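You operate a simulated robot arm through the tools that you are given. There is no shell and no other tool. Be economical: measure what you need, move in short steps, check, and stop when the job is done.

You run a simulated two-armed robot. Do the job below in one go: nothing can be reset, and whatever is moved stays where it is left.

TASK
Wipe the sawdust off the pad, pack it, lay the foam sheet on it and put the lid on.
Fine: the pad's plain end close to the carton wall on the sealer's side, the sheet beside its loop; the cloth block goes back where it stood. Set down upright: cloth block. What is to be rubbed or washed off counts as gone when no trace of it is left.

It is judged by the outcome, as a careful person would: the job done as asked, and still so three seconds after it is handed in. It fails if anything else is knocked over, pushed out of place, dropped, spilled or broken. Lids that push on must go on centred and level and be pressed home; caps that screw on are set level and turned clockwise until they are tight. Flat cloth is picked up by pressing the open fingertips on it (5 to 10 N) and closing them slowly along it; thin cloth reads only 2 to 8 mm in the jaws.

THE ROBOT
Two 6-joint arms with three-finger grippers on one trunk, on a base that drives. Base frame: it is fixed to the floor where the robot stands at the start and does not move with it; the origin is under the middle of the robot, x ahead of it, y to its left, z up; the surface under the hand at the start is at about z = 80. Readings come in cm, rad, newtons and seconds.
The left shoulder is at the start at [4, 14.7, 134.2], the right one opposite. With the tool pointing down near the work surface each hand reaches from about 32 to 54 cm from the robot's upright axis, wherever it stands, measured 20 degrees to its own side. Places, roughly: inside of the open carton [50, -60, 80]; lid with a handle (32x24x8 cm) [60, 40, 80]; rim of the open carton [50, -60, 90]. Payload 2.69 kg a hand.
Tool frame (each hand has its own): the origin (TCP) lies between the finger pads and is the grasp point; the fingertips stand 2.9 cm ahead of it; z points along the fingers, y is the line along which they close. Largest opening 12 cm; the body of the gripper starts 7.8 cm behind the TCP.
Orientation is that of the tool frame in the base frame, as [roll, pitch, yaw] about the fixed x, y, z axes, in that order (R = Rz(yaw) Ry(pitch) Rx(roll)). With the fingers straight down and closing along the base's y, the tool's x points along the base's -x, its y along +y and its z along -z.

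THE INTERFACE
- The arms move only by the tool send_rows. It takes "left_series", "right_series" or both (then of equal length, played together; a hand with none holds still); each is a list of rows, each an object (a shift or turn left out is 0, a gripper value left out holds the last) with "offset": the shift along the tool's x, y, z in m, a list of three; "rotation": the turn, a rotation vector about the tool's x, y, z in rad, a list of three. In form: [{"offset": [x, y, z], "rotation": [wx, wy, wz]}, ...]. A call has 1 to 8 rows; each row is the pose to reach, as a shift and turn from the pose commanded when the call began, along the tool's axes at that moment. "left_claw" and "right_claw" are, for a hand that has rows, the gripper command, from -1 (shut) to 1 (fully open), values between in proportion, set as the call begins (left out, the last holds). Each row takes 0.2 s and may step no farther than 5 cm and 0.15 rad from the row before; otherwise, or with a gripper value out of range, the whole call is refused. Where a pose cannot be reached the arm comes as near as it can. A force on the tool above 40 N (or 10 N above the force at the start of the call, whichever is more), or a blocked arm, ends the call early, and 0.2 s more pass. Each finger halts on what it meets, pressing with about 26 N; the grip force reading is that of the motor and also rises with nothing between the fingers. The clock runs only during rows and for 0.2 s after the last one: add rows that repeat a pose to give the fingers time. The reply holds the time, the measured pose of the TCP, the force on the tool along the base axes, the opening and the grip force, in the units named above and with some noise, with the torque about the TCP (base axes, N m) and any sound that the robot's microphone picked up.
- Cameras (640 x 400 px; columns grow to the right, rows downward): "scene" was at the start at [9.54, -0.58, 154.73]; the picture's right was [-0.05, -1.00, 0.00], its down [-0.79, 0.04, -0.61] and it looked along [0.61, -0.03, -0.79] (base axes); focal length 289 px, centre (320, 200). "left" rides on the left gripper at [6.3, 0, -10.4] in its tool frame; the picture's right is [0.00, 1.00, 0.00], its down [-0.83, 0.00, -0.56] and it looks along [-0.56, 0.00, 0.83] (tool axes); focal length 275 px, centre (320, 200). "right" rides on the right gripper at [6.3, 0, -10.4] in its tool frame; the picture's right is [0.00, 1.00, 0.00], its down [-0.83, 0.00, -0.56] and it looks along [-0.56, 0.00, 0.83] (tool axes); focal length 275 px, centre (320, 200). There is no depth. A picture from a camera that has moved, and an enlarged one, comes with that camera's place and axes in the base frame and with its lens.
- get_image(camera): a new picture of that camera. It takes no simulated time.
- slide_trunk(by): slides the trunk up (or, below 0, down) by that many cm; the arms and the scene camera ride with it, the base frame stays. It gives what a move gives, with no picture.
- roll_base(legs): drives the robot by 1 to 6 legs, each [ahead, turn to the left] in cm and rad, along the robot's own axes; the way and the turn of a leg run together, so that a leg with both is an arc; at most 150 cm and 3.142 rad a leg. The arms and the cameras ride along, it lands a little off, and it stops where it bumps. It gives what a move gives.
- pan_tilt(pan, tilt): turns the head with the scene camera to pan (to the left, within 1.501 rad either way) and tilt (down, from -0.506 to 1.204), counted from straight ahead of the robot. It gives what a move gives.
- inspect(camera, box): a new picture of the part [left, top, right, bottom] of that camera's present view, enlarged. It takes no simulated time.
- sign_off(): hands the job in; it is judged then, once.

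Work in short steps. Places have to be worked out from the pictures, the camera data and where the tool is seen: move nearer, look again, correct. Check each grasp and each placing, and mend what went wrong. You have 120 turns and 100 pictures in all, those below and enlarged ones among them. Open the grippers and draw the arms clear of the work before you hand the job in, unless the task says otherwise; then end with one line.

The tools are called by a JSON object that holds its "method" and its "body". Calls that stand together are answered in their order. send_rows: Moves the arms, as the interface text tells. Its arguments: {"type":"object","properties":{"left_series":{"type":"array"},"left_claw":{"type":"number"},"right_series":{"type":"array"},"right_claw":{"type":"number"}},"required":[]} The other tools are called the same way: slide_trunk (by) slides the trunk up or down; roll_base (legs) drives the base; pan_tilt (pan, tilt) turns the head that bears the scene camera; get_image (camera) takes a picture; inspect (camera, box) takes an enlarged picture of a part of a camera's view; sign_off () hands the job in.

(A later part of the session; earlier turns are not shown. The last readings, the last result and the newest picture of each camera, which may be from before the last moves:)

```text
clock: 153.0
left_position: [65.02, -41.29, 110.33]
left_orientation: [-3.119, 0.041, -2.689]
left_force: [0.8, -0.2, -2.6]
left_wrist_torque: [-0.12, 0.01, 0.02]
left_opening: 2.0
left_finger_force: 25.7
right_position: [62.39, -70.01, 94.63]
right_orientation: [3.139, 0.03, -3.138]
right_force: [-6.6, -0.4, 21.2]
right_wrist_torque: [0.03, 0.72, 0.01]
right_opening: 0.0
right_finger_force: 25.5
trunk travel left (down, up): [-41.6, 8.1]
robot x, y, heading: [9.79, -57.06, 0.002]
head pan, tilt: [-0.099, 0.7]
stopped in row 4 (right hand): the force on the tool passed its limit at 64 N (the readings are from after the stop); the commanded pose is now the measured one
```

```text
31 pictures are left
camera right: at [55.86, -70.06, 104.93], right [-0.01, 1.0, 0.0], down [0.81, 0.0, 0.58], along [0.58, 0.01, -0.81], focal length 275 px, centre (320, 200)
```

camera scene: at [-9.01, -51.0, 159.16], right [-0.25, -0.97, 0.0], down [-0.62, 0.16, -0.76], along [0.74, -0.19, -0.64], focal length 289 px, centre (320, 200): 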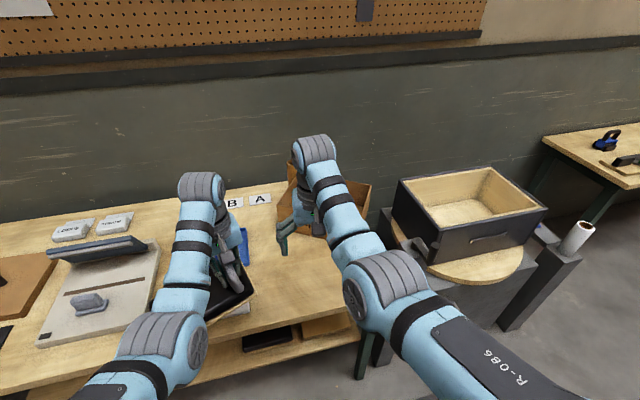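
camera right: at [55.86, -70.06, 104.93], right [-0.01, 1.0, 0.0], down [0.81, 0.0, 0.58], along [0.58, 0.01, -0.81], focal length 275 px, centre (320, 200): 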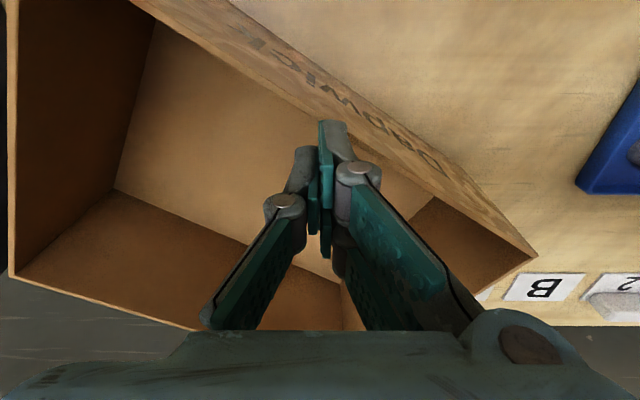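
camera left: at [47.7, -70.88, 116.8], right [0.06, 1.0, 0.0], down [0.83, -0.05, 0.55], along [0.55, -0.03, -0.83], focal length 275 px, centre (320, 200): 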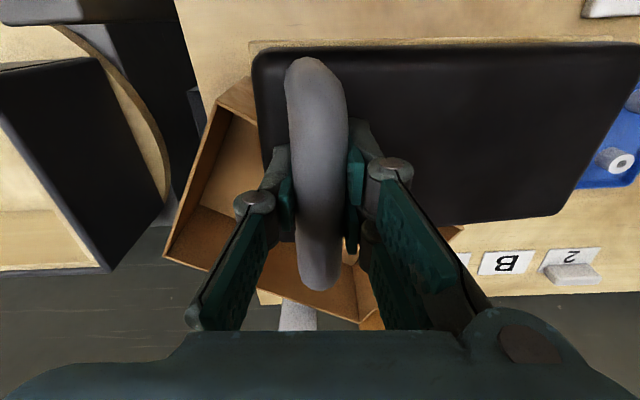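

The tip came down on the rim (so the rim is z ≈ 92). Raise, shift 1.7 cm further in, and descend again.

{"method": "send_rows", "body": {"right_series": [{"offset": [0.0, 0.0, -0.015]}, {"offset": [-0.018, -0.003, -0.015]}, {"offset": [-0.019, -0.003, 0.01]}, {"offset": [-0.019, -0.003, 0.035]}, {"offset": [-0.019, -0.003, 0.05]}]}}

{"method": "get_image", "body": {"camera": "right"}}

```text
clock: 154.2
left_position: [65.33, -41.32, 110.1]
left_orientation: [-3.12, 0.038, -2.689]
left_force: [0.3, -0.1, -1.8]
left_wrist_torque: [-0.08, 0.0, -0.02]
left_opening: 2.01
left_finger_force: 26.5
right_position: [64.28, -70.32, 90.17]
right_orientation: [3.139, 0.024, -3.14]
right_force: [0.2, -0.6, 1.1]
right_wrist_torque: [0.02, -0.02, 0.0]
right_opening: 0.02
right_finger_force: 26.2
right hand out of reach, approached as far as the arm can: row 5
trunk travel left (down, up): [-41.6, 8.1]
robot x, y, heading: [9.47, -57.36, -0.001]
head pan, tilt: [-0.099, 0.7]
```

```text
30 pictures are left
camera right: at [57.81, -70.51, 100.48], right [-0.01, 1.0, 0.0], down [0.82, 0.0, 0.58], along [0.58, 0.01, -0.82], focal length 275 px, centre (320, 200)
```

right: 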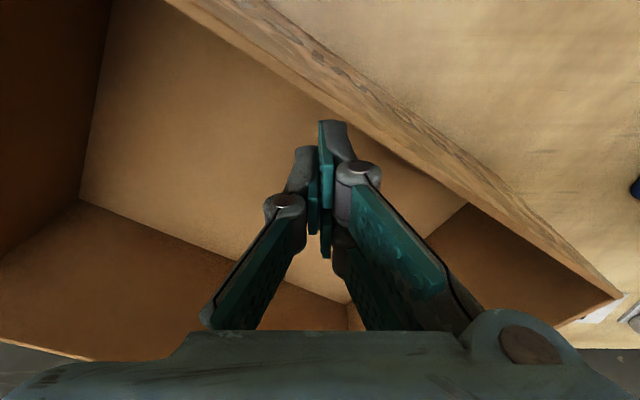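

The fingers are inside behind the front wall. I tow the carton back by reversing the base 10 cm, then look.

{"method": "roll_base", "body": {"legs": [[-10, 0]]}}

{"method": "get_image", "body": {"camera": "right"}}

```text
clock: 155.3
left_position: [56.34, -41.28, 109.64]
left_orientation: [-3.125, 0.029, -2.687]
left_force: [1.6, -0.2, -3.7]
left_wrist_torque: [-0.09, 0.02, -0.04]
left_opening: 2.02
left_finger_force: 26.2
right_position: [55.17, -70.34, 89.64]
right_orientation: [3.141, 0.016, -3.138]
right_force: [1.2, -0.6, -0.6]
right_wrist_torque: [0.02, 0.09, 0.03]
right_opening: 0.0
right_finger_force: 26.2
trunk travel left (down, up): [-41.6, 8.1]
robot x, y, heading: [-0.01, -57.02, 0.005]
head pan, tilt: [-0.099, 0.7]
```

```text
29 pictures are left
camera right: at [48.76, -70.45, 100.09], right [-0.01, 1.0, 0.0], down [0.82, 0.01, 0.57], along [0.57, 0.01, -0.82], focal length 275 px, centre (320, 200)
```

right: 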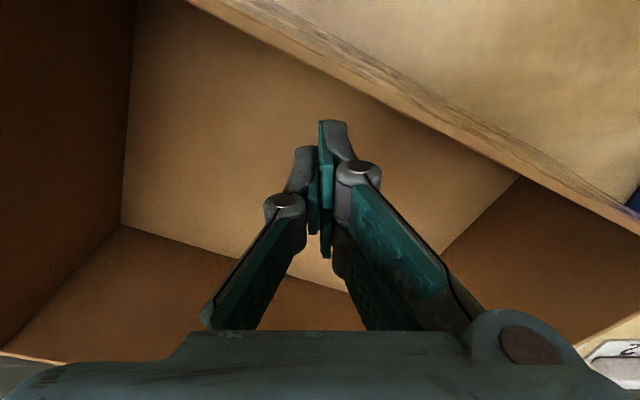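

It moved and turned to about −0.42. For more turning, I shift the hook inside toward the +y end of the front wall and tow again.

{"method": "send_rows", "body": {"right_series": [{"offset": [-0.02, 0.02, -0.002]}, {"offset": [-0.027, 0.055, -0.004]}, {"offset": [-0.03, 0.085, -0.004]}]}}

{"method": "roll_base", "body": {"legs": [[-7, 0]]}}

{"method": "get_image", "body": {"camera": "right"}}

```text
clock: 156.1
left_position: [55.55, -41.21, 110.03]
left_orientation: [-3.119, 0.037, -2.687]
left_force: [-0.4, -0.6, -2.2]
left_wrist_torque: [-0.12, -0.04, -0.02]
left_opening: 1.99
left_finger_force: 26.3
right_position: [52.16, -62.78, 91.33]
right_orientation: [3.138, 0.024, -3.141]
right_force: [0.0, 1.0, -0.1]
right_wrist_torque: [-0.06, -0.07, 0.0]
right_opening: 0.0
right_finger_force: 25.9
right hand out of reach, approached as far as the arm can: row 1, 2, 3
trunk travel left (down, up): [-41.6, 8.1]
robot x, y, heading: [-0.23, -57.51, -0.0]
head pan, tilt: [-0.099, 0.7]
```

```text
clock: 157.1
left_position: [49.54, -41.37, 109.69]
left_orientation: [-3.123, 0.03, -2.688]
left_force: [1.6, 0.5, -2.5]
left_wrist_torque: [-0.11, 0.07, 0.01]
left_opening: 2.03
left_finger_force: 26.1
right_position: [46.03, -62.88, 90.83]
right_orientation: [3.138, 0.015, -3.14]
right_force: [0.1, -0.5, -1.0]
right_wrist_torque: [0.0, 0.1, 0.02]
right_opening: 0.0
right_finger_force: 25.7
trunk travel left (down, up): [-41.6, 8.1]
robot x, y, heading: [-7.4, -57.39, -0.003]
head pan, tilt: [-0.099, 0.7]
```

```text
28 pictures are left
camera right: at [39.52, -63.06, 101.25], right [-0.01, 1.0, 0.0], down [0.82, 0.0, 0.57], along [0.57, 0.0, -0.82], focal length 275 px, centre (320, 200)
```

right: 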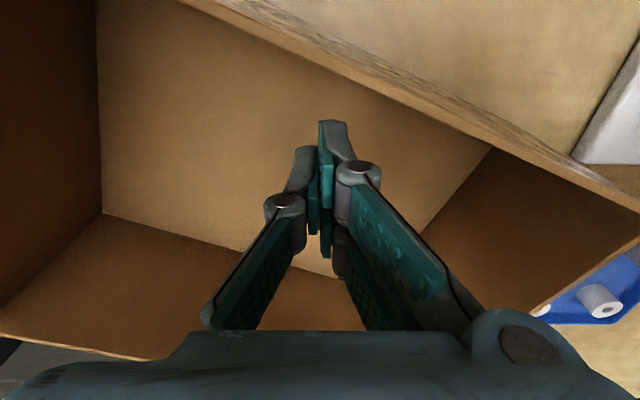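

The carton is now at yaw ≈ −0.40 with its near-right corner at [46.4, −49.6] and near-left at ≈[34.5, −78]. Pushing its left front end +x by ~7 cm will square it up. I lift the hand out and go around to the front.

{"method": "send_rows", "body": {"right_series": [{"offset": [-0.01, 0.0, -0.025]}, {"offset": [-0.015, 0.0, -0.05]}, {"offset": [-0.02, 0.0, -0.08]}, {"offset": [-0.02, 0.0, -0.08]}]}}

{"method": "roll_base", "body": {"legs": [[-18, 0]]}}

{"method": "send_rows", "body": {"right_series": [{"offset": [0.0, -0.045, 0.0]}, {"offset": [0.0, -0.09, 0.0]}, {"offset": [0.0, -0.13, 0.0]}, {"offset": [0.0, -0.13, 0.0]}]}}

{"method": "get_image", "body": {"camera": "right"}}

```text
clock: 158.1
left_position: [48.49, -41.34, 110.12]
left_orientation: [-3.12, 0.039, -2.687]
left_force: [-0.1, 0.0, -2.6]
left_wrist_torque: [-0.08, -0.02, -0.02]
left_opening: 1.99
left_finger_force: 26.1
right_position: [47.09, -63.02, 99.54]
right_orientation: [3.139, 0.028, -3.139]
right_force: [-0.4, 0.1, -0.7]
right_wrist_torque: [-0.01, -0.01, 0.01]
right_opening: 0.01
right_finger_force: 25.7
trunk travel left (down, up): [-41.6, 8.1]
robot x, y, heading: [-7.26, -57.18, 0.004]
head pan, tilt: [-0.099, 0.7]
```

```text
clock: 159.6
left_position: [30.91, -41.55, 110.01]
left_orientation: [-3.122, 0.035, -2.689]
left_force: [0.2, -0.4, -2.4]
left_wrist_torque: [-0.1, 0.01, 0.01]
left_opening: 2.01
left_finger_force: 26.4
right_position: [29.42, -63.07, 99.21]
right_orientation: [3.139, 0.023, 3.141]
right_force: [-0.4, 0.3, -0.2]
right_wrist_torque: [0.0, 0.04, 0.01]
right_opening: 0.0
right_finger_force: 25.9
trunk travel left (down, up): [-41.6, 8.1]
robot x, y, heading: [-25.37, -57.0, -0.002]
head pan, tilt: [-0.099, 0.7]
```

```text
clock: 160.6
left_position: [30.69, -41.53, 110.05]
left_orientation: [-3.122, 0.035, -2.689]
left_force: [0.3, 0.0, -2.2]
left_wrist_torque: [-0.13, -0.01, -0.02]
left_opening: 2.0
left_finger_force: 25.4
right_position: [29.16, -76.05, 99.39]
right_orientation: [3.14, 0.024, 3.14]
right_force: [0.5, 0.5, 0.5]
right_wrist_torque: [-0.01, 0.0, 0.02]
right_opening: 0.0
right_finger_force: 26.2
trunk travel left (down, up): [-41.6, 8.1]
robot x, y, heading: [-25.18, -57.1, 0.001]
head pan, tilt: [-0.099, 0.7]
```

```text
27 pictures are left
camera right: at [22.7, -76.22, 109.73], right [0.0, 1.0, 0.0], down [0.82, 0.0, 0.58], along [0.58, 0.0, -0.82], focal length 275 px, centre (320, 200)
```

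right: 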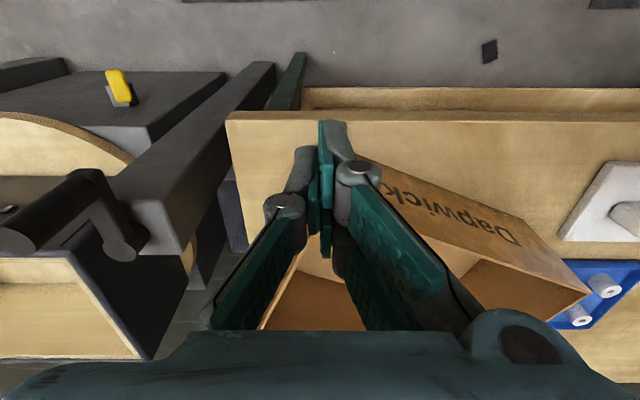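

I lower the closed fingers in front of the left end of the front wall, then push by driving forward 9 cm.

{"method": "send_rows", "body": {"right_series": [{"offset": [-0.01, 0.01, 0.03]}, {"offset": [-0.02, 0.015, 0.06]}, {"offset": [-0.02, 0.015, 0.09]}, {"offset": [-0.02, 0.015, 0.118]}]}}

{"method": "roll_base", "body": {"legs": [[9, 0]]}}

{"method": "get_image", "body": {"camera": "right"}}

```text
clock: 161.6
left_position: [30.71, -41.57, 110.08]
left_orientation: [-3.121, 0.038, -2.69]
left_force: [-0.3, -0.4, -1.9]
left_wrist_torque: [-0.11, -0.02, -0.04]
left_opening: 2.03
left_finger_force: 26.0
right_position: [29.65, -74.78, 89.19]
right_orientation: [3.139, 0.026, 3.142]
right_force: [-0.3, 0.1, 0.1]
right_wrist_torque: [-0.02, 0.0, 0.04]
right_opening: 0.02
right_finger_force: 26.3
right hand out of reach, approached as far as the arm can: row 2, 3, 4
trunk travel left (down, up): [-41.6, 8.1]
robot x, y, heading: [-24.57, -57.14, -0.0]
head pan, tilt: [-0.099, 0.7]
```

```text
clock: 162.7
left_position: [38.76, -41.66, 110.63]
left_orientation: [-3.115, 0.048, -2.691]
left_force: [-2.1, -0.1, -3.0]
left_wrist_torque: [-0.05, 0.01, 0.06]
left_opening: 2.01
left_finger_force: 25.9
right_position: [38.37, -74.75, 89.73]
right_orientation: [3.14, 0.036, 3.139]
right_force: [-1.3, 0.0, 0.3]
right_wrist_torque: [0.0, -0.07, 0.01]
right_opening: 0.0
right_finger_force: 26.2
trunk travel left (down, up): [-41.6, 8.1]
robot x, y, heading: [-16.31, -57.33, 0.004]
head pan, tilt: [-0.099, 0.7]
```

```text
26 pictures are left
camera right: at [31.72, -74.84, 99.93], right [0.0, 1.0, 0.0], down [0.81, 0.0, 0.59], along [0.59, 0.0, -0.81], focal length 275 px, centre (320, 200)
```

right: 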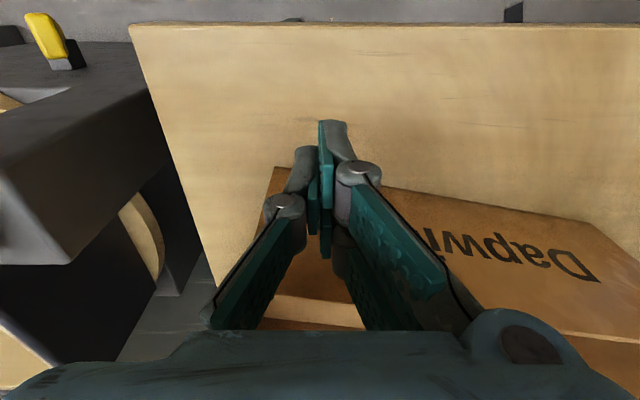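

The carton is at yaw ≈ −0.2 now (corners ≈[43, −78.6] and [48.8, −49.2]). For the rest I rake it square: fingers open, inside the front wall, centred at y −64 with yaw −0.055, pulling back to x ≈ 43.8.

{"method": "send_rows", "body": {"right_series": [{"offset": [0.01, 0.0, -0.025], "rotation": [0, 0, 0.0]}, {"offset": [0.01, 0.02, -0.065], "rotation": [0, 0, 0.055]}, {"offset": [0.01, 0.05, -0.1], "rotation": [0, 0, 0.055]}, {"offset": [0.0, 0.085, -0.105], "rotation": [0, 0, 0.055]}, {"offset": [0.0, 0.108, -0.105], "rotation": [0, 0, 0.055]}], "right_claw": 1}}

{"method": "roll_base", "body": {"legs": [[13.5, 0]]}}

{"method": "get_image", "body": {"camera": "right"}}

```text
clock: 163.9
left_position: [39.6, -41.5, 110.19]
left_orientation: [-3.115, 0.041, -2.691]
left_force: [0.0, 0.4, -2.4]
left_wrist_torque: [-0.1, -0.02, 0.02]
left_opening: 2.0
left_finger_force: 25.7
right_position: [38.7, -64.02, 99.75]
right_orientation: [3.139, 0.028, 3.086]
right_force: [-0.2, -0.7, -0.3]
right_wrist_torque: [0.0, 0.0, -0.01]
right_opening: 12.02
right_finger_force: 0.0
trunk travel left (down, up): [-41.6, 8.1]
robot x, y, heading: [-16.06, -57.59, -0.001]
head pan, tilt: [-0.099, 0.7]
```

```text
clock: 165.2
left_position: [52.11, -41.58, 110.66]
left_orientation: [-3.113, 0.049, -2.689]
left_force: [-1.3, 0.3, -1.9]
left_wrist_torque: [-0.12, -0.04, 0.0]
left_opening: 1.98
left_finger_force: 26.0
right_position: [51.46, -63.99, 100.21]
right_orientation: [3.138, 0.038, 3.088]
right_force: [-1.5, 0.5, 0.9]
right_wrist_torque: [0.0, -0.09, 0.01]
right_opening: 12.02
right_finger_force: 0.0
trunk travel left (down, up): [-41.6, 8.1]
robot x, y, heading: [-2.87, -57.17, 0.0]
head pan, tilt: [-0.099, 0.7]
```

```text
25 pictures are left
camera right: at [44.72, -63.67, 110.54], right [0.05, 1.0, 0.0], down [0.81, -0.04, 0.59], along [0.58, -0.03, -0.81], focal length 275 px, centre (320, 200)
```

right: 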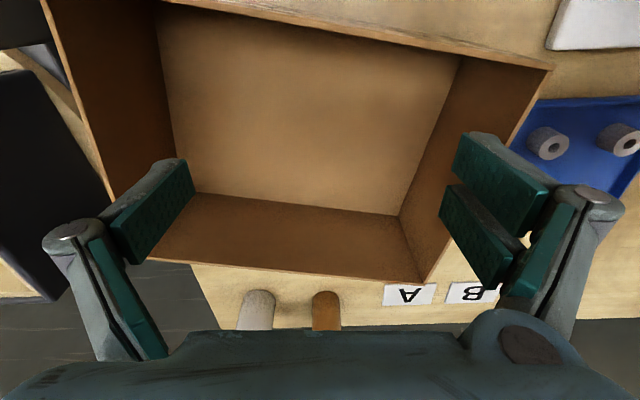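

Both tubes still stand. I lower the open fingers inside and rake back by reversing 8 cm.

{"method": "send_rows", "body": {"right_series": [{"offset": [0.0, 0.0, 0.04]}, {"offset": [0.0, 0.0, 0.075]}, {"offset": [0.0, 0.0, 0.105]}, {"offset": [0.0, 0.0, 0.105]}]}}

{"method": "roll_base", "body": {"legs": [[-7.7, 0]]}}

{"method": "get_image", "body": {"camera": "right"}}

```text
clock: 166.2
left_position: [52.84, -41.58, 110.34]
left_orientation: [-3.117, 0.043, -2.69]
left_force: [0.5, 0.1, -2.2]
left_wrist_torque: [-0.11, 0.02, 0.0]
left_opening: 1.98
left_finger_force: 26.0
right_position: [50.79, -64.57, 89.76]
right_orientation: [3.139, 0.028, 3.089]
right_force: [-0.1, -0.3, 0.3]
right_wrist_torque: [-0.02, 0.0, 0.03]
right_opening: 12.0
right_finger_force: 0.1
right hand out of reach, approached as far as the arm can: row 2, 3, 4
trunk travel left (down, up): [-41.6, 8.1]
robot x, y, heading: [-2.8, -57.55, 0.001]
head pan, tilt: [-0.099, 0.7]
```

```text
clock: 167.3
left_position: [45.83, -41.6, 109.8]
left_orientation: [-3.12, 0.036, -2.691]
left_force: [2.1, -0.2, -3.7]
left_wrist_torque: [-0.1, 0.04, -0.02]
left_opening: 2.0
left_finger_force: 26.1
right_position: [43.51, -64.51, 89.41]
right_orientation: [3.138, 0.022, 3.087]
right_force: [-0.1, -1.0, 1.1]
right_wrist_torque: [-0.02, 0.07, 0.0]
right_opening: 12.01
right_finger_force: 0.0
trunk travel left (down, up): [-41.6, 8.1]
robot x, y, heading: [-10.47, -57.35, -0.004]
head pan, tilt: [-0.099, 0.7]
```

```text
24 pictures are left
camera right: at [37.07, -64.4, 99.76], right [0.05, 1.0, 0.0], down [0.82, -0.04, 0.57], along [0.57, -0.03, -0.82], focal length 275 px, centre (320, 200)
```

right: 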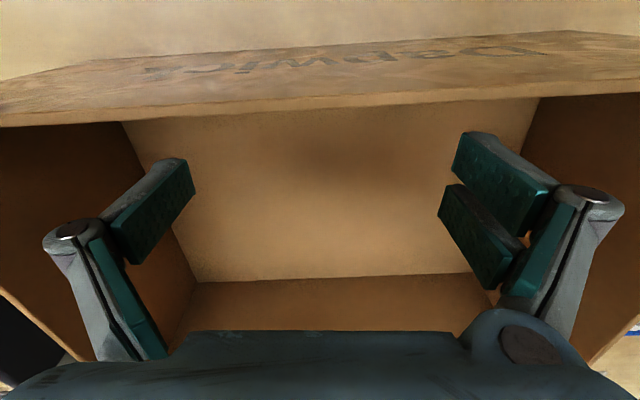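

It is square now but slid about 3 cm too near (and ≈1.8 cm too far +y). I lift out, back off, lower in front and prepare a slow push with the arm itself.

{"method": "send_rows", "body": {"right_series": [{"offset": [-0.005, 0.0, -0.035]}, {"offset": [-0.01, 0.0, -0.07]}, {"offset": [-0.01, 0.0, -0.105]}, {"offset": [-0.01, 0.0, -0.105]}]}}

{"method": "roll_base", "body": {"legs": [[-11, 0]]}}

{"method": "send_rows", "body": {"right_series": [{"offset": [0.02, 0.0, 0.03]}, {"offset": [0.04, 0.0, 0.06]}, {"offset": [0.06, 0.0, 0.09]}, {"offset": [0.08, 0.0, 0.105]}, {"offset": [0.09, 0.0, 0.105]}]}}

```text
clock: 168.3
left_position: [44.92, -41.64, 110.31]
left_orientation: [-3.116, 0.045, -2.688]
left_force: [0.0, -0.5, -2.2]
left_wrist_torque: [-0.12, -0.02, 0.01]
left_opening: 1.99
left_finger_force: 26.0
right_position: [43.48, -64.7, 100.15]
right_orientation: [3.136, 0.032, 3.086]
right_force: [-0.5, 0.2, 0.2]
right_wrist_torque: [-0.01, 0.02, -0.02]
right_opening: 11.99
right_finger_force: 0.1
trunk travel left (down, up): [-41.6, 8.1]
robot x, y, heading: [-10.07, -57.21, -0.001]
head pan, tilt: [-0.099, 0.7]
```

```text
clock: 169.5
left_position: [34.68, -41.54, 109.8]
left_orientation: [-3.12, 0.039, -2.688]
left_force: [1.2, 0.1, -4.1]
left_wrist_torque: [-0.07, 0.01, 0.03]
left_opening: 2.0
left_finger_force: 25.9
right_position: [33.21, -64.66, 99.67]
right_orientation: [3.14, 0.023, 3.087]
right_force: [0.0, -1.0, -0.3]
right_wrist_torque: [-0.02, 0.07, 0.01]
right_opening: 11.96
right_finger_force: 0.0
trunk travel left (down, up): [-41.6, 8.1]
robot x, y, heading: [-21.25, -57.12, -0.001]
head pan, tilt: [-0.099, 0.7]
```

```text
clock: 170.9
left_position: [34.03, -41.48, 110.14]
left_orientation: [-3.115, 0.044, -2.689]
left_force: [-0.4, -0.1, -3.0]
left_wrist_torque: [-0.11, -0.05, 0.02]
left_opening: 2.01
left_finger_force: 26.1
right_position: [25.45, -67.82, 90.0]
right_orientation: [-3.092, 0.065, 3.051]
right_force: [0.6, 0.1, -0.6]
right_wrist_torque: [0.02, 0.0, 0.0]
right_opening: 11.99
right_finger_force: 0.0
trunk travel left (down, up): [-41.6, 8.1]
robot x, y, heading: [-21.54, -57.54, -0.002]
head pan, tilt: [-0.099, 0.7]
stopped in row 5 (right hand): the arm was blocked; the commanded pose is now the measured one
```

The arm jammed a little when retracted too far. I drive forward 10 cm, then straighten the hand and push slowly.

{"method": "roll_base", "body": {"legs": [[10, 0]]}}

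{"method": "send_rows", "body": {"right_series": [{"offset": [-0.003, 0.01, 0.0], "rotation": [-0.025, 0.03, -0.017]}, {"offset": [-0.008, 0.02, 0.0], "rotation": [-0.05, 0.065, -0.034]}, {"offset": [-0.013, 0.03, 0.0], "rotation": [-0.05, 0.065, -0.034]}, {"offset": [-0.02, 0.03, 0.0], "rotation": [-0.05, 0.065, -0.034]}, {"offset": [-0.027, 0.03, 0.0], "rotation": [-0.05, 0.065, -0.034]}]}}

{"method": "get_image", "body": {"camera": "right"}}

```text
clock: 172.1
left_position: [43.1, -41.45, 110.98]
left_orientation: [-3.109, 0.057, -2.687]
left_force: [-1.3, -0.3, -1.8]
left_wrist_torque: [-0.1, -0.09, 0.01]
left_opening: 2.02
left_finger_force: 25.9
right_position: [34.5, -67.86, 90.23]
right_orientation: [-3.091, 0.072, 3.053]
right_force: [-1.7, 0.0, -1.3]
right_wrist_torque: [-0.07, -0.09, 0.0]
right_opening: 12.0
right_finger_force: 0.1
trunk travel left (down, up): [-41.6, 8.1]
robot x, y, heading: [-11.45, -57.19, -0.004]
head pan, tilt: [-0.099, 0.7]
```

```text
clock: 173.2
left_position: [44.09, -41.59, 110.31]
left_orientation: [-3.113, 0.05, -2.687]
left_force: [-0.3, 0.6, -2.1]
left_wrist_torque: [-0.09, 0.01, -0.01]
left_opening: 2.0
left_finger_force: 26.5
right_position: [38.31, -65.23, 89.8]
right_orientation: [-3.139, -0.004, 3.085]
right_force: [0.0, -0.4, -0.5]
right_wrist_torque: [0.02, 0.05, -0.01]
right_opening: 12.01
right_finger_force: 0.0
trunk travel left (down, up): [-41.6, 8.1]
robot x, y, heading: [-11.41, -57.37, 0.003]
head pan, tilt: [-0.099, 0.7]
```

```text
23 pictures are left
camera right: at [32.1, -64.9, 100.28], right [0.05, 1.0, 0.0], down [0.83, -0.04, 0.55], along [0.55, -0.03, -0.83], focal length 275 px, centre (320, 200)
```

right: 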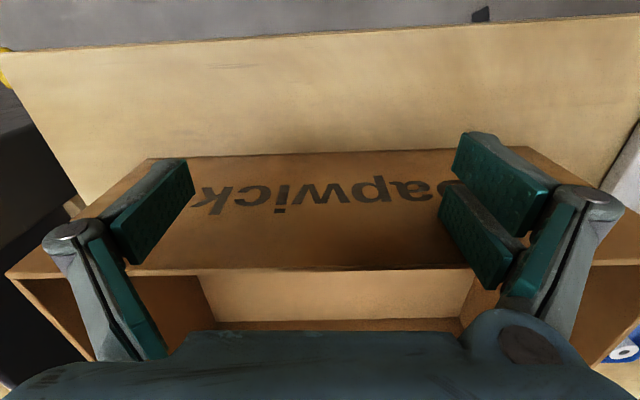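

The front edge is at x ≈ 41.1 (target ≈ 42.1, yaw −0.05) with y within 0.6 cm. A slow 2.8 cm push finishes it.

{"method": "send_rows", "body": {"right_series": [{"offset": [-0.008, 0, 0]}, {"offset": [-0.014, 0, 0]}, {"offset": [-0.019, 0, 0]}, {"offset": [-0.024, 0, 0]}, {"offset": [-0.028, 0, 0]}, {"offset": [-0.028, 0, 0]}]}}

{"method": "send_rows", "body": {"right_series": [{"offset": [0.01, 0, 0]}, {"offset": [0.03, 0, -0.01]}, {"offset": [0.03, 0, -0.05]}, {"offset": [0.02, 0, -0.09]}]}}

{"method": "get_image", "body": {"camera": "right"}}

```text
clock: 174.7
left_position: [44.1, -41.58, 110.28]
left_orientation: [-3.111, 0.05, -2.689]
left_force: [0.5, 0.8, -2.1]
left_wrist_torque: [-0.07, 0.02, 0.03]
left_opening: 1.98
left_finger_force: 26.6
right_position: [40.98, -65.31, 89.68]
right_orientation: [-3.138, -0.005, 3.084]
right_force: [-0.2, 0.1, -0.1]
right_wrist_torque: [0.0, -0.02, 0.04]
right_opening: 11.98
right_finger_force: 0.0
trunk travel left (down, up): [-41.6, 8.1]
robot x, y, heading: [-11.43, -57.04, -0.001]
head pan, tilt: [-0.099, 0.7]
```

```text
clock: 175.7
left_position: [44.16, -41.56, 110.24]
left_orientation: [-3.113, 0.049, -2.687]
left_force: [0.2, -0.4, -1.8]
left_wrist_torque: [-0.06, -0.01, 0.0]
left_opening: 1.99
left_finger_force: 26.2
right_position: [39.09, -65.35, 98.96]
right_orientation: [-3.139, -0.006, 3.084]
right_force: [0.5, -1.0, 0.1]
right_wrist_torque: [0.0, -0.05, 0.0]
right_opening: 11.99
right_finger_force: 0.0
trunk travel left (down, up): [-41.6, 8.1]
robot x, y, heading: [-11.63, -57.27, -0.003]
head pan, tilt: [-0.099, 0.7]
```

```text
22 pictures are left
camera right: at [32.85, -64.95, 109.37], right [0.05, 1.0, 0.0], down [0.83, -0.04, 0.55], along [0.55, -0.03, -0.83], focal length 275 px, centre (320, 200)
```

right: 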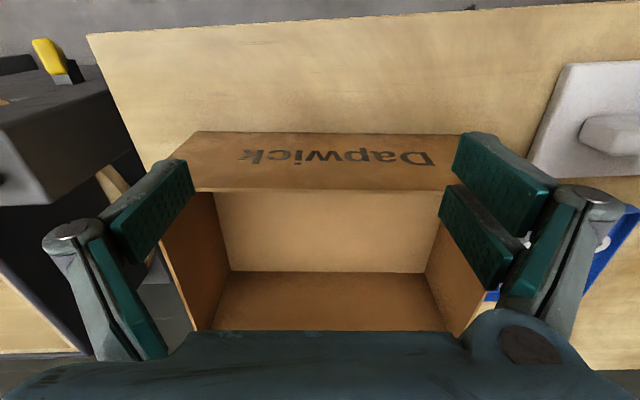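

The carton is back to within about a centimetre of its place (front corners ≈[42.7, −79] and [44.4, −49.5], yaw ≈ −0.06). Now I raise the trunk and go to the placing stance with the pad well above the rim.

{"method": "slide_trunk", "body": {"by": 8}}

{"method": "roll_base", "body": {"legs": [[0, -0.13], [14, 0], [0, -0.37]]}}

{"method": "get_image", "body": {"camera": "left"}}

```text
clock: 176.8
left_position: [44.1, -41.63, 118.33]
left_orientation: [-3.114, 0.05, -2.688]
left_force: [0.2, 0.8, -2.9]
left_wrist_torque: [-0.08, -0.05, 0.01]
left_opening: 2.03
left_finger_force: 25.8
right_position: [38.99, -65.2, 106.86]
right_orientation: [-3.14, -0.006, 3.084]
right_force: [0.9, -0.9, 0.1]
right_wrist_torque: [-0.02, 0.03, 0.02]
right_opening: 12.0
right_finger_force: 0.1
trunk travel left (down, up): [-49.6, 0.1]
robot x, y, heading: [-11.47, -57.43, 0.003]
head pan, tilt: [-0.099, 0.7]
```

```text
clock: 179.8
left_position: [58.81, -71.5, 118.19]
left_orientation: [-3.113, 0.047, 3.1]
left_force: [0.6, 0.8, -4.5]
left_wrist_torque: [-0.1, 0.04, -0.02]
left_opening: 2.03
left_finger_force: 26.0
right_position: [42.98, -89.77, 106.62]
right_orientation: [-3.136, -0.006, 2.59]
right_force: [0.8, 0.0, -0.6]
right_wrist_torque: [0.0, 0.05, -0.01]
right_opening: 11.98
right_finger_force: 0.1
trunk travel left (down, up): [-49.6, 0.1]
robot x, y, heading: [2.2, -59.2, -0.494]
head pan, tilt: [-0.099, 0.7]
```

```text
21 pictures are left
camera left: at [51.99, -70.81, 128.08], right [0.05, 1.0, -0.03], down [0.8, -0.02, 0.59], along [0.59, -0.05, -0.8], focal length 275 px, centre (320, 200)
```

left: 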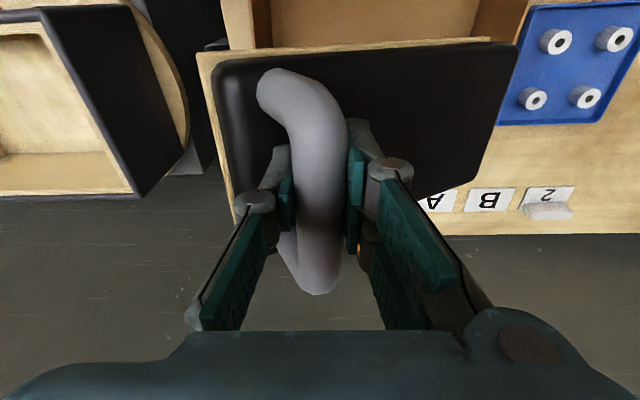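

The pad has swung on its bar: plain end hangs ≈36° down, toward the +y wall. That's usable: I'll insert it plain-end first and lay it flat. First straighten the hand and come down over the carton to bar height 100.

{"method": "send_rows", "body": {"left_series": [{"offset": [0.02, 0.015, 0.03], "rotation": [-0.014, 0.024, 0.01]}, {"offset": [0.04, 0.03, 0.06], "rotation": [-0.028, 0.047, 0.02]}, {"offset": [0.06, 0.045, 0.09], "rotation": [-0.028, 0.047, 0.02]}, {"offset": [0.076, 0.058, 0.115], "rotation": [-0.028, 0.047, 0.02]}, {"offset": [0.076, 0.058, 0.145], "rotation": [-0.028, 0.047, 0.02]}, {"offset": [0.076, 0.058, 0.145], "rotation": [-0.028, 0.047, 0.02]}]}}

{"method": "get_image", "body": {"camera": "left"}}

{"method": "get_image", "body": {"camera": "right"}}

```text
clock: 181.2
left_position: [52.44, -66.5, 102.24]
left_orientation: [-3.141, 0.004, 3.08]
left_force: [0.7, 1.3, -2.5]
left_wrist_torque: [-0.05, 0.03, 0.04]
left_opening: 2.01
left_finger_force: 25.8
left hand out of reach, approached as far as the arm can: row 1, 2, 3, 4, 5, 6
right_position: [42.68, -90.09, 106.81]
right_orientation: [-3.139, -0.007, 2.591]
right_force: [0.7, 0.7, -0.4]
right_wrist_torque: [-0.01, -0.02, -0.03]
right_opening: 12.0
right_finger_force: 0.0
trunk travel left (down, up): [-49.6, 0.1]
robot x, y, heading: [2.16, -59.15, -0.495]
head pan, tilt: [-0.099, 0.7]
```

```text
20 pictures are left
camera left: at [46.15, -66.01, 112.52], right [0.07, 1.0, 0.0], down [0.83, -0.06, 0.56], along [0.56, -0.04, -0.83], focal length 275 px, centre (320, 200)
```

left: 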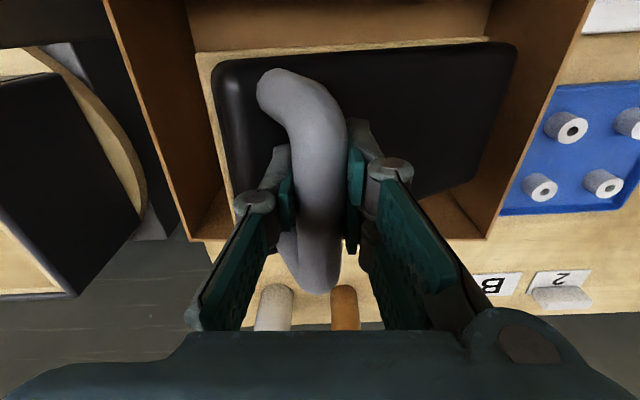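

```text
19 pictures are left
camera right: at [37.52, -86.74, 117.28], right [0.52, 0.85, 0.0], down [0.71, -0.43, 0.55], along [0.47, -0.29, -0.83], focal length 275 px, centre (320, 200)
```

right: 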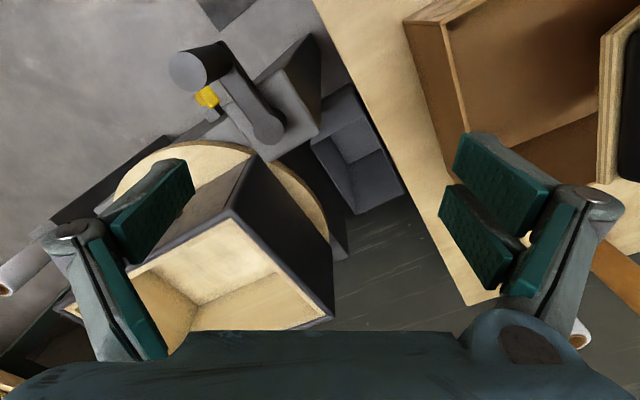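

Inside clearance looks right. I lower until the plain end's lower edge just reaches the carton floor.

{"method": "send_rows", "body": {"left_series": [{"offset": [0.002, 0.007, 0.02]}, {"offset": [0.003, 0.013, 0.035]}, {"offset": [0.003, 0.013, 0.045]}]}}

{"method": "send_rows", "body": {"left_series": [{"offset": [0, -0.003, 0.01]}, {"offset": [0, -0.012, 0.022]}, {"offset": [0, -0.022, 0.038]}]}}

{"method": "get_image", "body": {"camera": "left"}}

```text
clock: 182.1
left_position: [52.44, -65.17, 97.77]
left_orientation: [3.14, 0.004, 3.079]
left_force: [-0.2, 0.2, -1.5]
left_wrist_torque: [-0.07, 0.02, -0.01]
left_opening: 1.99
left_finger_force: 25.4
right_position: [42.67, -89.98, 106.76]
right_orientation: [-3.141, -0.005, 2.59]
right_force: [-0.6, 0.8, 1.1]
right_wrist_torque: [0.0, 0.01, -0.02]
right_opening: 12.0
right_finger_force: 0.0
trunk travel left (down, up): [-49.6, 0.1]
robot x, y, heading: [1.94, -58.7, -0.492]
head pan, tilt: [-0.099, 0.7]
```

```text
clock: 182.8
left_position: [52.23, -67.27, 94.02]
left_orientation: [3.141, 0.005, 3.078]
left_force: [-0.3, -1.3, 1.7]
left_wrist_torque: [0.31, -0.03, 0.05]
left_opening: 2.01
left_finger_force: 25.7
right_position: [42.59, -90.16, 106.77]
right_orientation: [-3.141, -0.004, 2.59]
right_force: [0.6, -0.4, -0.2]
right_wrist_torque: [0.01, -0.01, -0.02]
right_opening: 12.0
right_finger_force: 0.1
trunk travel left (down, up): [-49.6, 0.1]
robot x, y, heading: [2.19, -59.11, -0.495]
head pan, tilt: [-0.099, 0.7]
```

```text
18 pictures are left
camera left: at [45.85, -66.93, 104.39], right [0.07, 1.0, 0.0], down [0.83, -0.06, 0.56], along [0.56, -0.04, -0.83], focal length 275 px, centre (320, 200)
```

left: 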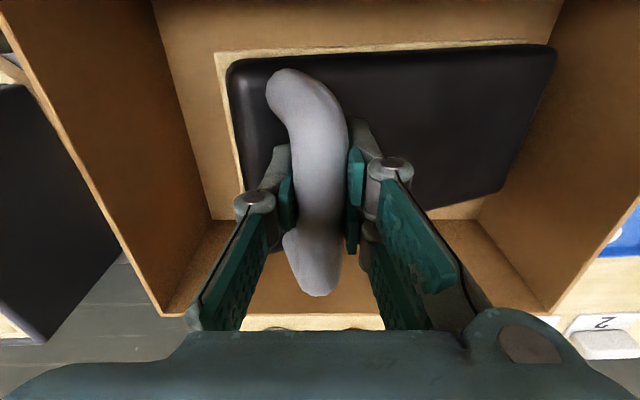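

It is rotating flat on the bar as intended. Continue the arc down to bar height ~87.5.

{"method": "send_rows", "body": {"left_series": [{"offset": [0, -0.007, 0.01]}, {"offset": [0, -0.013, 0.02]}, {"offset": [0, -0.019, 0.029]}, {"offset": [0, -0.023, 0.037]}, {"offset": [0, -0.027, 0.045]}, {"offset": [0, -0.029, 0.052]}]}}

{"method": "send_rows", "body": {"left_series": [{"offset": [0, -0.001, 0.004]}, {"offset": [0, -0.002, 0.008]}, {"offset": [0, -0.002, 0.011]}]}}

{"method": "get_image", "body": {"camera": "left"}}

```text
clock: 184.2
left_position: [52.04, -70.24, 88.63]
left_orientation: [-3.141, 0.005, 3.079]
left_force: [0.1, -0.9, 0.2]
left_wrist_torque: [0.16, -0.01, 0.07]
left_opening: 2.0
left_finger_force: 25.6
right_position: [42.63, -89.92, 106.7]
right_orientation: [-3.139, -0.006, 2.591]
right_force: [0.1, 0.2, -0.6]
right_wrist_torque: [-0.01, 0.0, 0.06]
right_opening: 12.02
right_finger_force: 0.1
trunk travel left (down, up): [-49.6, 0.1]
robot x, y, heading: [2.06, -58.84, -0.494]
head pan, tilt: [-0.099, 0.7]
```

```text
clock: 185.1
left_position: [51.98, -70.45, 87.59]
left_orientation: [3.141, 0.003, 3.079]
left_force: [0.0, 0.3, 0.0]
left_wrist_torque: [0.11, -0.12, -0.02]
left_opening: 1.98
left_finger_force: 25.6
right_position: [42.59, -90.04, 106.8]
right_orientation: [-3.14, -0.006, 2.589]
right_force: [0.5, -0.3, -0.2]
right_wrist_torque: [-0.02, -0.03, -0.02]
right_opening: 11.98
right_finger_force: 0.0
trunk travel left (down, up): [-49.6, 0.1]
robot x, y, heading: [2.28, -58.83, -0.496]
head pan, tilt: [-0.099, 0.7]
```

```text
17 pictures are left
camera left: at [45.64, -70.01, 97.97], right [0.07, 1.0, 0.0], down [0.83, -0.06, 0.56], along [0.56, -0.04, -0.83], focal length 275 px, centre (320, 200)
```

left: 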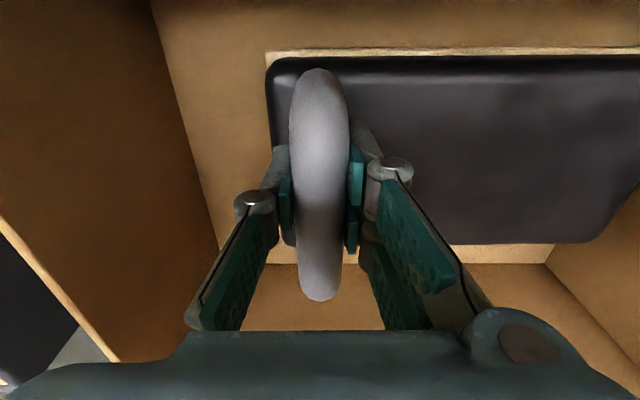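

Pad is flat. A last small lowering, then release and lift the hand out.

{"method": "send_rows", "body": {"left_series": [{"offset": [0, 0, 0.002]}, {"offset": [0, 0, 0.004]}]}}

{"method": "send_rows", "body": {"left_series": [{"offset": [0, 0, 0]}, {"offset": [0, 0, 0]}, {"offset": [0, 0, 0]}], "left_claw": -0.3}}

{"method": "send_rows", "body": {"left_series": [{"offset": [0, 0, -0.03]}, {"offset": [-0.005, 0, -0.07]}, {"offset": [-0.01, 0, -0.11]}, {"offset": [-0.015, 0, -0.15]}]}}

{"method": "get_image", "body": {"camera": "left"}}

```text
clock: 185.7
left_position: [51.89, -70.23, 87.36]
left_orientation: [-3.14, 0.007, 3.078]
left_force: [1.1, -1.9, 0.6]
left_wrist_torque: [0.09, 0.11, -0.07]
left_opening: 1.97
left_finger_force: 25.6
right_position: [42.74, -89.96, 106.82]
right_orientation: [-3.141, -0.006, 2.59]
right_force: [1.3, -0.6, -0.4]
right_wrist_torque: [0.02, -0.02, -0.03]
right_opening: 11.99
right_finger_force: 0.1
trunk travel left (down, up): [-49.6, 0.1]
robot x, y, heading: [2.23, -59.25, -0.493]
head pan, tilt: [-0.099, 0.7]
```

```text
clock: 186.4
left_position: [51.98, -70.28, 87.36]
left_orientation: [-3.14, 0.005, 3.078]
left_force: [-0.5, -0.2, -0.6]
left_wrist_torque: [0.01, 0.0, 0.02]
left_opening: 4.19
left_finger_force: 0.0
right_position: [42.69, -90.0, 106.74]
right_orientation: [-3.14, -0.004, 2.59]
right_force: [0.1, 0.0, 1.3]
right_wrist_torque: [0.04, -0.02, 0.01]
right_opening: 11.97
right_finger_force: 0.1
trunk travel left (down, up): [-49.6, 0.1]
robot x, y, heading: [1.93, -59.16, -0.492]
head pan, tilt: [-0.099, 0.7]
```

```text
clock: 187.4
left_position: [53.37, -70.28, 102.42]
left_orientation: [3.141, 0.004, 3.078]
left_force: [-0.6, -0.2, 0.5]
left_wrist_torque: [0.02, 0.0, -0.02]
left_opening: 4.18
left_finger_force: 0.0
right_position: [42.73, -89.91, 106.77]
right_orientation: [-3.142, -0.004, 2.59]
right_force: [-0.6, 0.1, -0.5]
right_wrist_torque: [0.0, 0.0, -0.03]
right_opening: 12.01
right_finger_force: 0.0
trunk travel left (down, up): [-49.6, 0.1]
robot x, y, heading: [2.05, -58.99, -0.49]
head pan, tilt: [-0.099, 0.7]
```

```text
16 pictures are left
camera left: at [46.95, -69.96, 112.65], right [0.07, 1.0, 0.0], down [0.83, -0.06, 0.56], along [0.56, -0.04, -0.83], focal length 275 px, centre (320, 200)
```

left: 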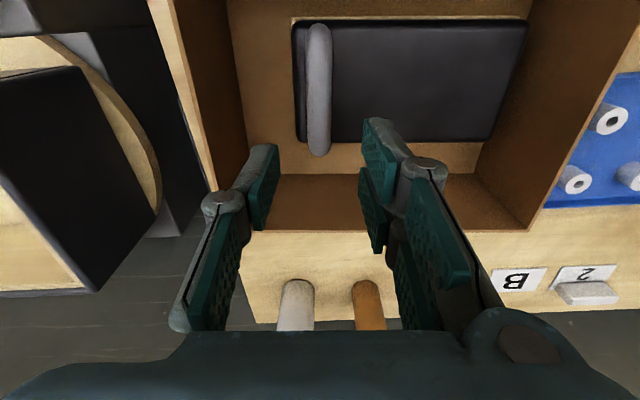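

Pad is packed: plain end right by the +y wall, loop toward −y. Next the foam sheet: I turn the base straight and back 5 cm, bringing the left hand near the sheet.

{"method": "roll_base", "body": {"legs": [[0, 0.49], [-5, 0]]}}

{"method": "send_rows", "body": {"left_series": [{"offset": [0.02, 0.03, 0.0], "rotation": [0, 0, 0.14]}, {"offset": [0.03, 0.06, 0.0], "rotation": [0, 0, 0.28]}, {"offset": [0.03, 0.08, 0.0], "rotation": [0, 0, 0.42]}], "left_claw": 1}}

{"method": "get_image", "body": {"camera": "left"}}

```text
clock: 189.8
left_position: [48.77, -45.45, 101.77]
left_orientation: [3.139, -0.004, -2.726]
left_force: [1.8, 0.2, -1.6]
left_wrist_torque: [0.03, 0.08, 0.0]
left_opening: 4.2
left_finger_force: 0.1
right_position: [48.35, -67.75, 106.19]
right_orientation: [-3.137, -0.015, 3.068]
right_force: [1.3, 0.4, -0.7]
right_wrist_torque: [0.01, 0.09, 0.01]
right_opening: 12.0
right_finger_force: 0.1
trunk travel left (down, up): [-49.6, 0.1]
robot x, y, heading: [-3.0, -58.91, -0.019]
head pan, tilt: [-0.099, 0.7]
```

```text
clock: 190.6
left_position: [43.67, -39.36, 100.35]
left_orientation: [-3.141, 0.0, 3.135]
left_force: [0.5, 0.6, 1.0]
left_wrist_torque: [0.0, 0.0, 0.0]
left_opening: 12.0
left_finger_force: 0.0
left hand out of reach, approached as far as the arm can: row 1, 2, 3
right_position: [47.55, -67.65, 106.62]
right_orientation: [-3.139, -0.006, 3.069]
right_force: [1.4, 0.0, -0.4]
right_wrist_torque: [0.01, 0.01, 0.02]
right_opening: 12.01
right_finger_force: 0.0
trunk travel left (down, up): [-49.6, 0.1]
robot x, y, heading: [-3.14, -58.97, -0.016]
head pan, tilt: [-0.099, 0.7]
```

```text
15 pictures are left
camera left: at [37.36, -39.32, 110.62], right [0.01, 1.0, 0.0], down [0.83, -0.01, 0.56], along [0.56, -0.01, -0.83], focal length 275 px, centre (320, 200)
```

left: 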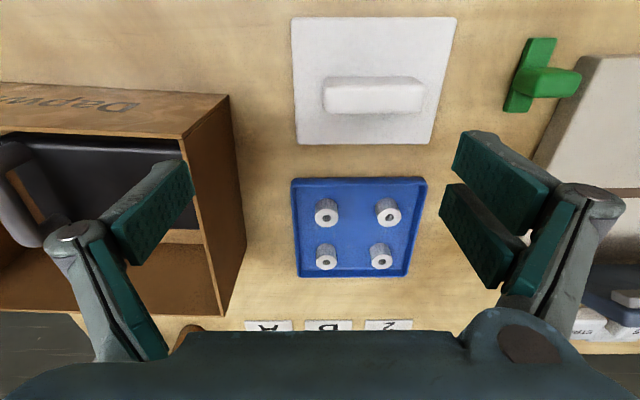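

Foam sheet: ≈15 × 11.8 cm centred [43.5, −34.4], with a grip bar ≈9.5 cm long in y centred [43.8, −34.2]. I centre over it and descend partially.

{"method": "send_rows", "body": {"left_series": [{"offset": [0.0, 0.03, 0.03]}, {"offset": [0.0, 0.052, 0.06]}, {"offset": [0.0, 0.052, 0.095]}, {"offset": [0.0, 0.052, 0.125]}]}}

{"method": "get_image", "body": {"camera": "left"}}

```text
clock: 191.6
left_position: [43.57, -34.23, 87.69]
left_orientation: [3.141, 0.006, 3.137]
left_force: [0.1, -0.6, -0.3]
left_wrist_torque: [-0.04, 0.02, -0.01]
left_opening: 11.97
left_finger_force: 0.0
right_position: [47.43, -67.93, 106.73]
right_orientation: [-3.139, -0.006, 3.068]
right_force: [-0.3, 0.8, -0.8]
right_wrist_torque: [-0.01, 0.0, -0.02]
right_opening: 11.98
right_finger_force: 0.1
trunk travel left (down, up): [-49.6, 0.1]
robot x, y, heading: [-3.03, -58.64, -0.018]
head pan, tilt: [-0.099, 0.7]
```

```text
14 pictures are left
camera left: at [37.26, -34.19, 98.01], right [0.01, 1.0, 0.0], down [0.83, -0.01, 0.56], along [0.56, 0.0, -0.83], focal length 275 px, centre (320, 200)
```

left: 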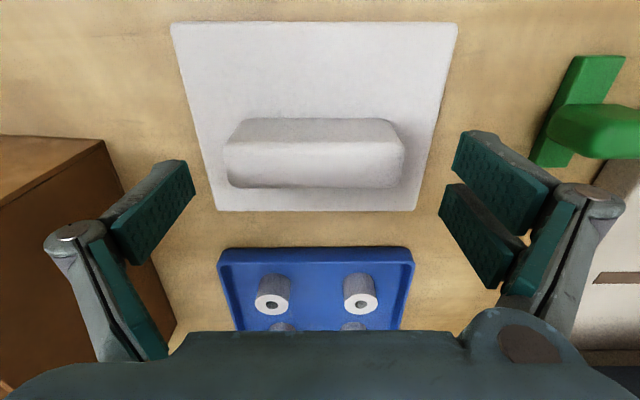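

Centred within 3 mm. Descend to grip height and close.

{"method": "send_rows", "body": {"left_series": [{"offset": [0.0, -0.003, 0.012]}, {"offset": [0.0, -0.003, 0.022]}, {"offset": [0.0, -0.003, 0.029]}]}}

{"method": "send_rows", "body": {"left_series": [{"offset": [0, 0, 0]}, {"offset": [0, 0, 0]}, {"offset": [0, 0, 0]}], "left_claw": -1}}

{"method": "send_rows", "body": {"left_series": [{"offset": [0, 0, -0.03]}, {"offset": [0, 0, -0.065]}, {"offset": [0, 0, -0.1]}, {"offset": [-0.01, 0, -0.135]}, {"offset": [-0.015, 0, -0.16]}]}}

{"method": "get_image", "body": {"camera": "left"}}

```text
clock: 192.3
left_position: [43.63, -34.53, 84.79]
left_orientation: [3.139, 0.003, 3.137]
left_force: [-0.7, 0.7, -0.8]
left_wrist_torque: [-0.04, 0.0, 0.0]
left_opening: 12.03
left_finger_force: 0.0
right_position: [47.38, -67.72, 106.8]
right_orientation: [-3.14, -0.007, 3.069]
right_force: [-0.7, 0.1, -0.2]
right_wrist_torque: [0.02, 0.01, 0.03]
right_opening: 12.01
right_finger_force: 0.0
trunk travel left (down, up): [-49.6, 0.1]
robot x, y, heading: [-3.29, -58.91, -0.017]
head pan, tilt: [-0.099, 0.7]
```

```text
clock: 193.2
left_position: [43.72, -34.54, 84.76]
left_orientation: [3.139, 0.005, 3.136]
left_force: [1.3, 0.4, 3.1]
left_wrist_torque: [-0.16, 0.04, 0.0]
left_opening: 8.94
left_finger_force: 25.7
right_position: [47.37, -67.81, 106.71]
right_orientation: [-3.14, -0.007, 3.069]
right_force: [0.1, -0.5, 0.4]
right_wrist_torque: [0.01, 0.02, 0.02]
right_opening: 11.99
right_finger_force: 0.0
trunk travel left (down, up): [-49.6, 0.1]
robot x, y, heading: [-2.94, -58.58, -0.013]
head pan, tilt: [-0.099, 0.7]
```

```text
clock: 194.3
left_position: [44.89, -34.58, 100.89]
left_orientation: [3.14, 0.003, 3.138]
left_force: [0.3, -0.2, 0.6]
left_wrist_torque: [0.01, 0.04, 0.01]
left_opening: 8.91
left_finger_force: 25.7
right_position: [47.4, -67.69, 106.87]
right_orientation: [-3.14, -0.007, 3.068]
right_force: [0.1, 1.2, -0.7]
right_wrist_torque: [-0.02, -0.03, -0.01]
right_opening: 12.01
right_finger_force: 0.0
trunk travel left (down, up): [-49.6, 0.1]
robot x, y, heading: [-2.98, -58.45, -0.013]
head pan, tilt: [-0.099, 0.7]
```

```text
13 pictures are left
camera left: at [38.42, -34.54, 111.21], right [0.01, 1.0, 0.0], down [0.83, -0.01, 0.56], along [0.56, 0.0, -0.83], focal length 275 px, centre (320, 200)
```

left: 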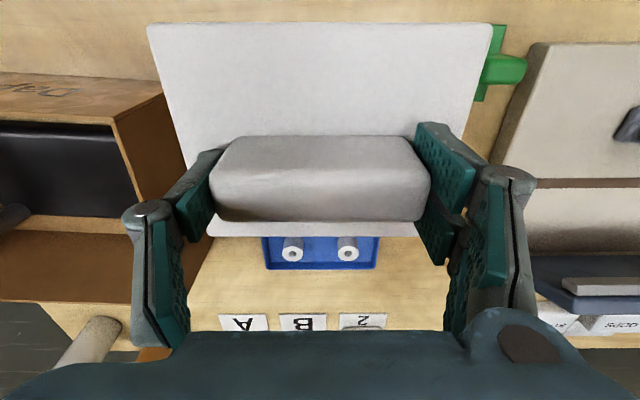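

The sheet is held by its grip. I turn toward the carton and step in, keeping it above the rim.

{"method": "roll_base", "body": {"legs": [[0, -0.28], [5, 0]]}}

{"method": "send_rows", "body": {"left_series": [{"offset": [0, 0, 0]}, {"offset": [0, 0, 0]}]}}

```text
clock: 196.2
left_position: [53.62, -50.05, 101.24]
left_orientation: [-3.141, 0.016, 2.853]
left_force: [0.6, 0.1, -0.9]
left_wrist_torque: [-0.03, 0.06, -0.01]
left_opening: 8.89
left_finger_force: 25.9
right_position: [46.91, -82.51, 107.19]
right_orientation: [-3.14, 0.005, 2.784]
right_force: [0.7, 0.4, -1.6]
right_wrist_torque: [-0.04, 0.1, 0.03]
right_opening: 12.01
right_finger_force: 0.0
trunk travel left (down, up): [-49.6, 0.1]
robot x, y, heading: [1.64, -60.19, -0.295]
head pan, tilt: [-0.099, 0.7]
```

```text
clock: 196.8
left_position: [54.38, -50.29, 100.76]
left_orientation: [3.14, 0.005, 2.854]
left_force: [0.7, 0.9, -0.6]
left_wrist_torque: [0.01, 0.02, 0.0]
left_opening: 8.93
left_finger_force: 25.6
right_position: [47.62, -82.87, 106.76]
right_orientation: [-3.14, -0.005, 2.784]
right_force: [-0.2, 0.3, -0.2]
right_wrist_torque: [0.0, 0.0, 0.01]
right_opening: 12.0
right_finger_force: 0.0
trunk travel left (down, up): [-49.6, 0.1]
robot x, y, heading: [1.79, -60.27, -0.298]
head pan, tilt: [-0.099, 0.7]
```

Moving over the target [53.3, −60.4], aligned with the pad (yaw 3.08).

{"method": "send_rows", "body": {"left_series": [{"offset": [-0.005, -0.03, 0.0], "rotation": [0, 0, -0.08]}, {"offset": [-0.01, -0.06, 0.0], "rotation": [0, 0, -0.16]}, {"offset": [-0.015, -0.085, 0.0], "rotation": [0, 0, -0.226]}, {"offset": [-0.018, -0.1, 0.0], "rotation": [0, 0, -0.226]}, {"offset": [-0.018, -0.1, 0.02], "rotation": [0, 0, -0.226]}]}}

{"method": "get_image", "body": {"camera": "left"}}

```text
clock: 198.0
left_position: [53.2, -60.35, 98.88]
left_orientation: [3.141, 0.007, 3.081]
left_force: [0.4, -0.6, -0.9]
left_wrist_torque: [0.0, 0.04, -0.03]
left_opening: 8.91
left_finger_force: 26.2
right_position: [47.3, -82.86, 106.78]
right_orientation: [-3.141, -0.003, 2.783]
right_force: [0.9, 0.1, 0.0]
right_wrist_torque: [0.01, 0.01, 0.01]
right_opening: 11.99
right_finger_force: 0.0
trunk travel left (down, up): [-49.6, 0.1]
robot x, y, heading: [2.04, -60.32, -0.299]
head pan, tilt: [-0.099, 0.7]
```

```text
12 pictures are left
camera left: at [46.71, -59.94, 109.13], right [0.07, 1.0, 0.0], down [0.83, -0.05, 0.56], along [0.56, -0.04, -0.83], focal length 275 px, centre (320, 200)
```

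left: 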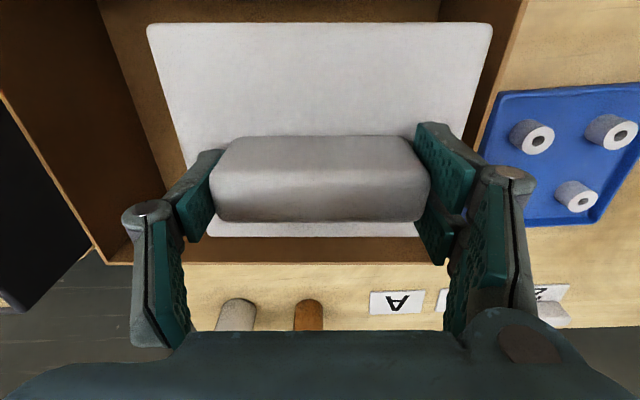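

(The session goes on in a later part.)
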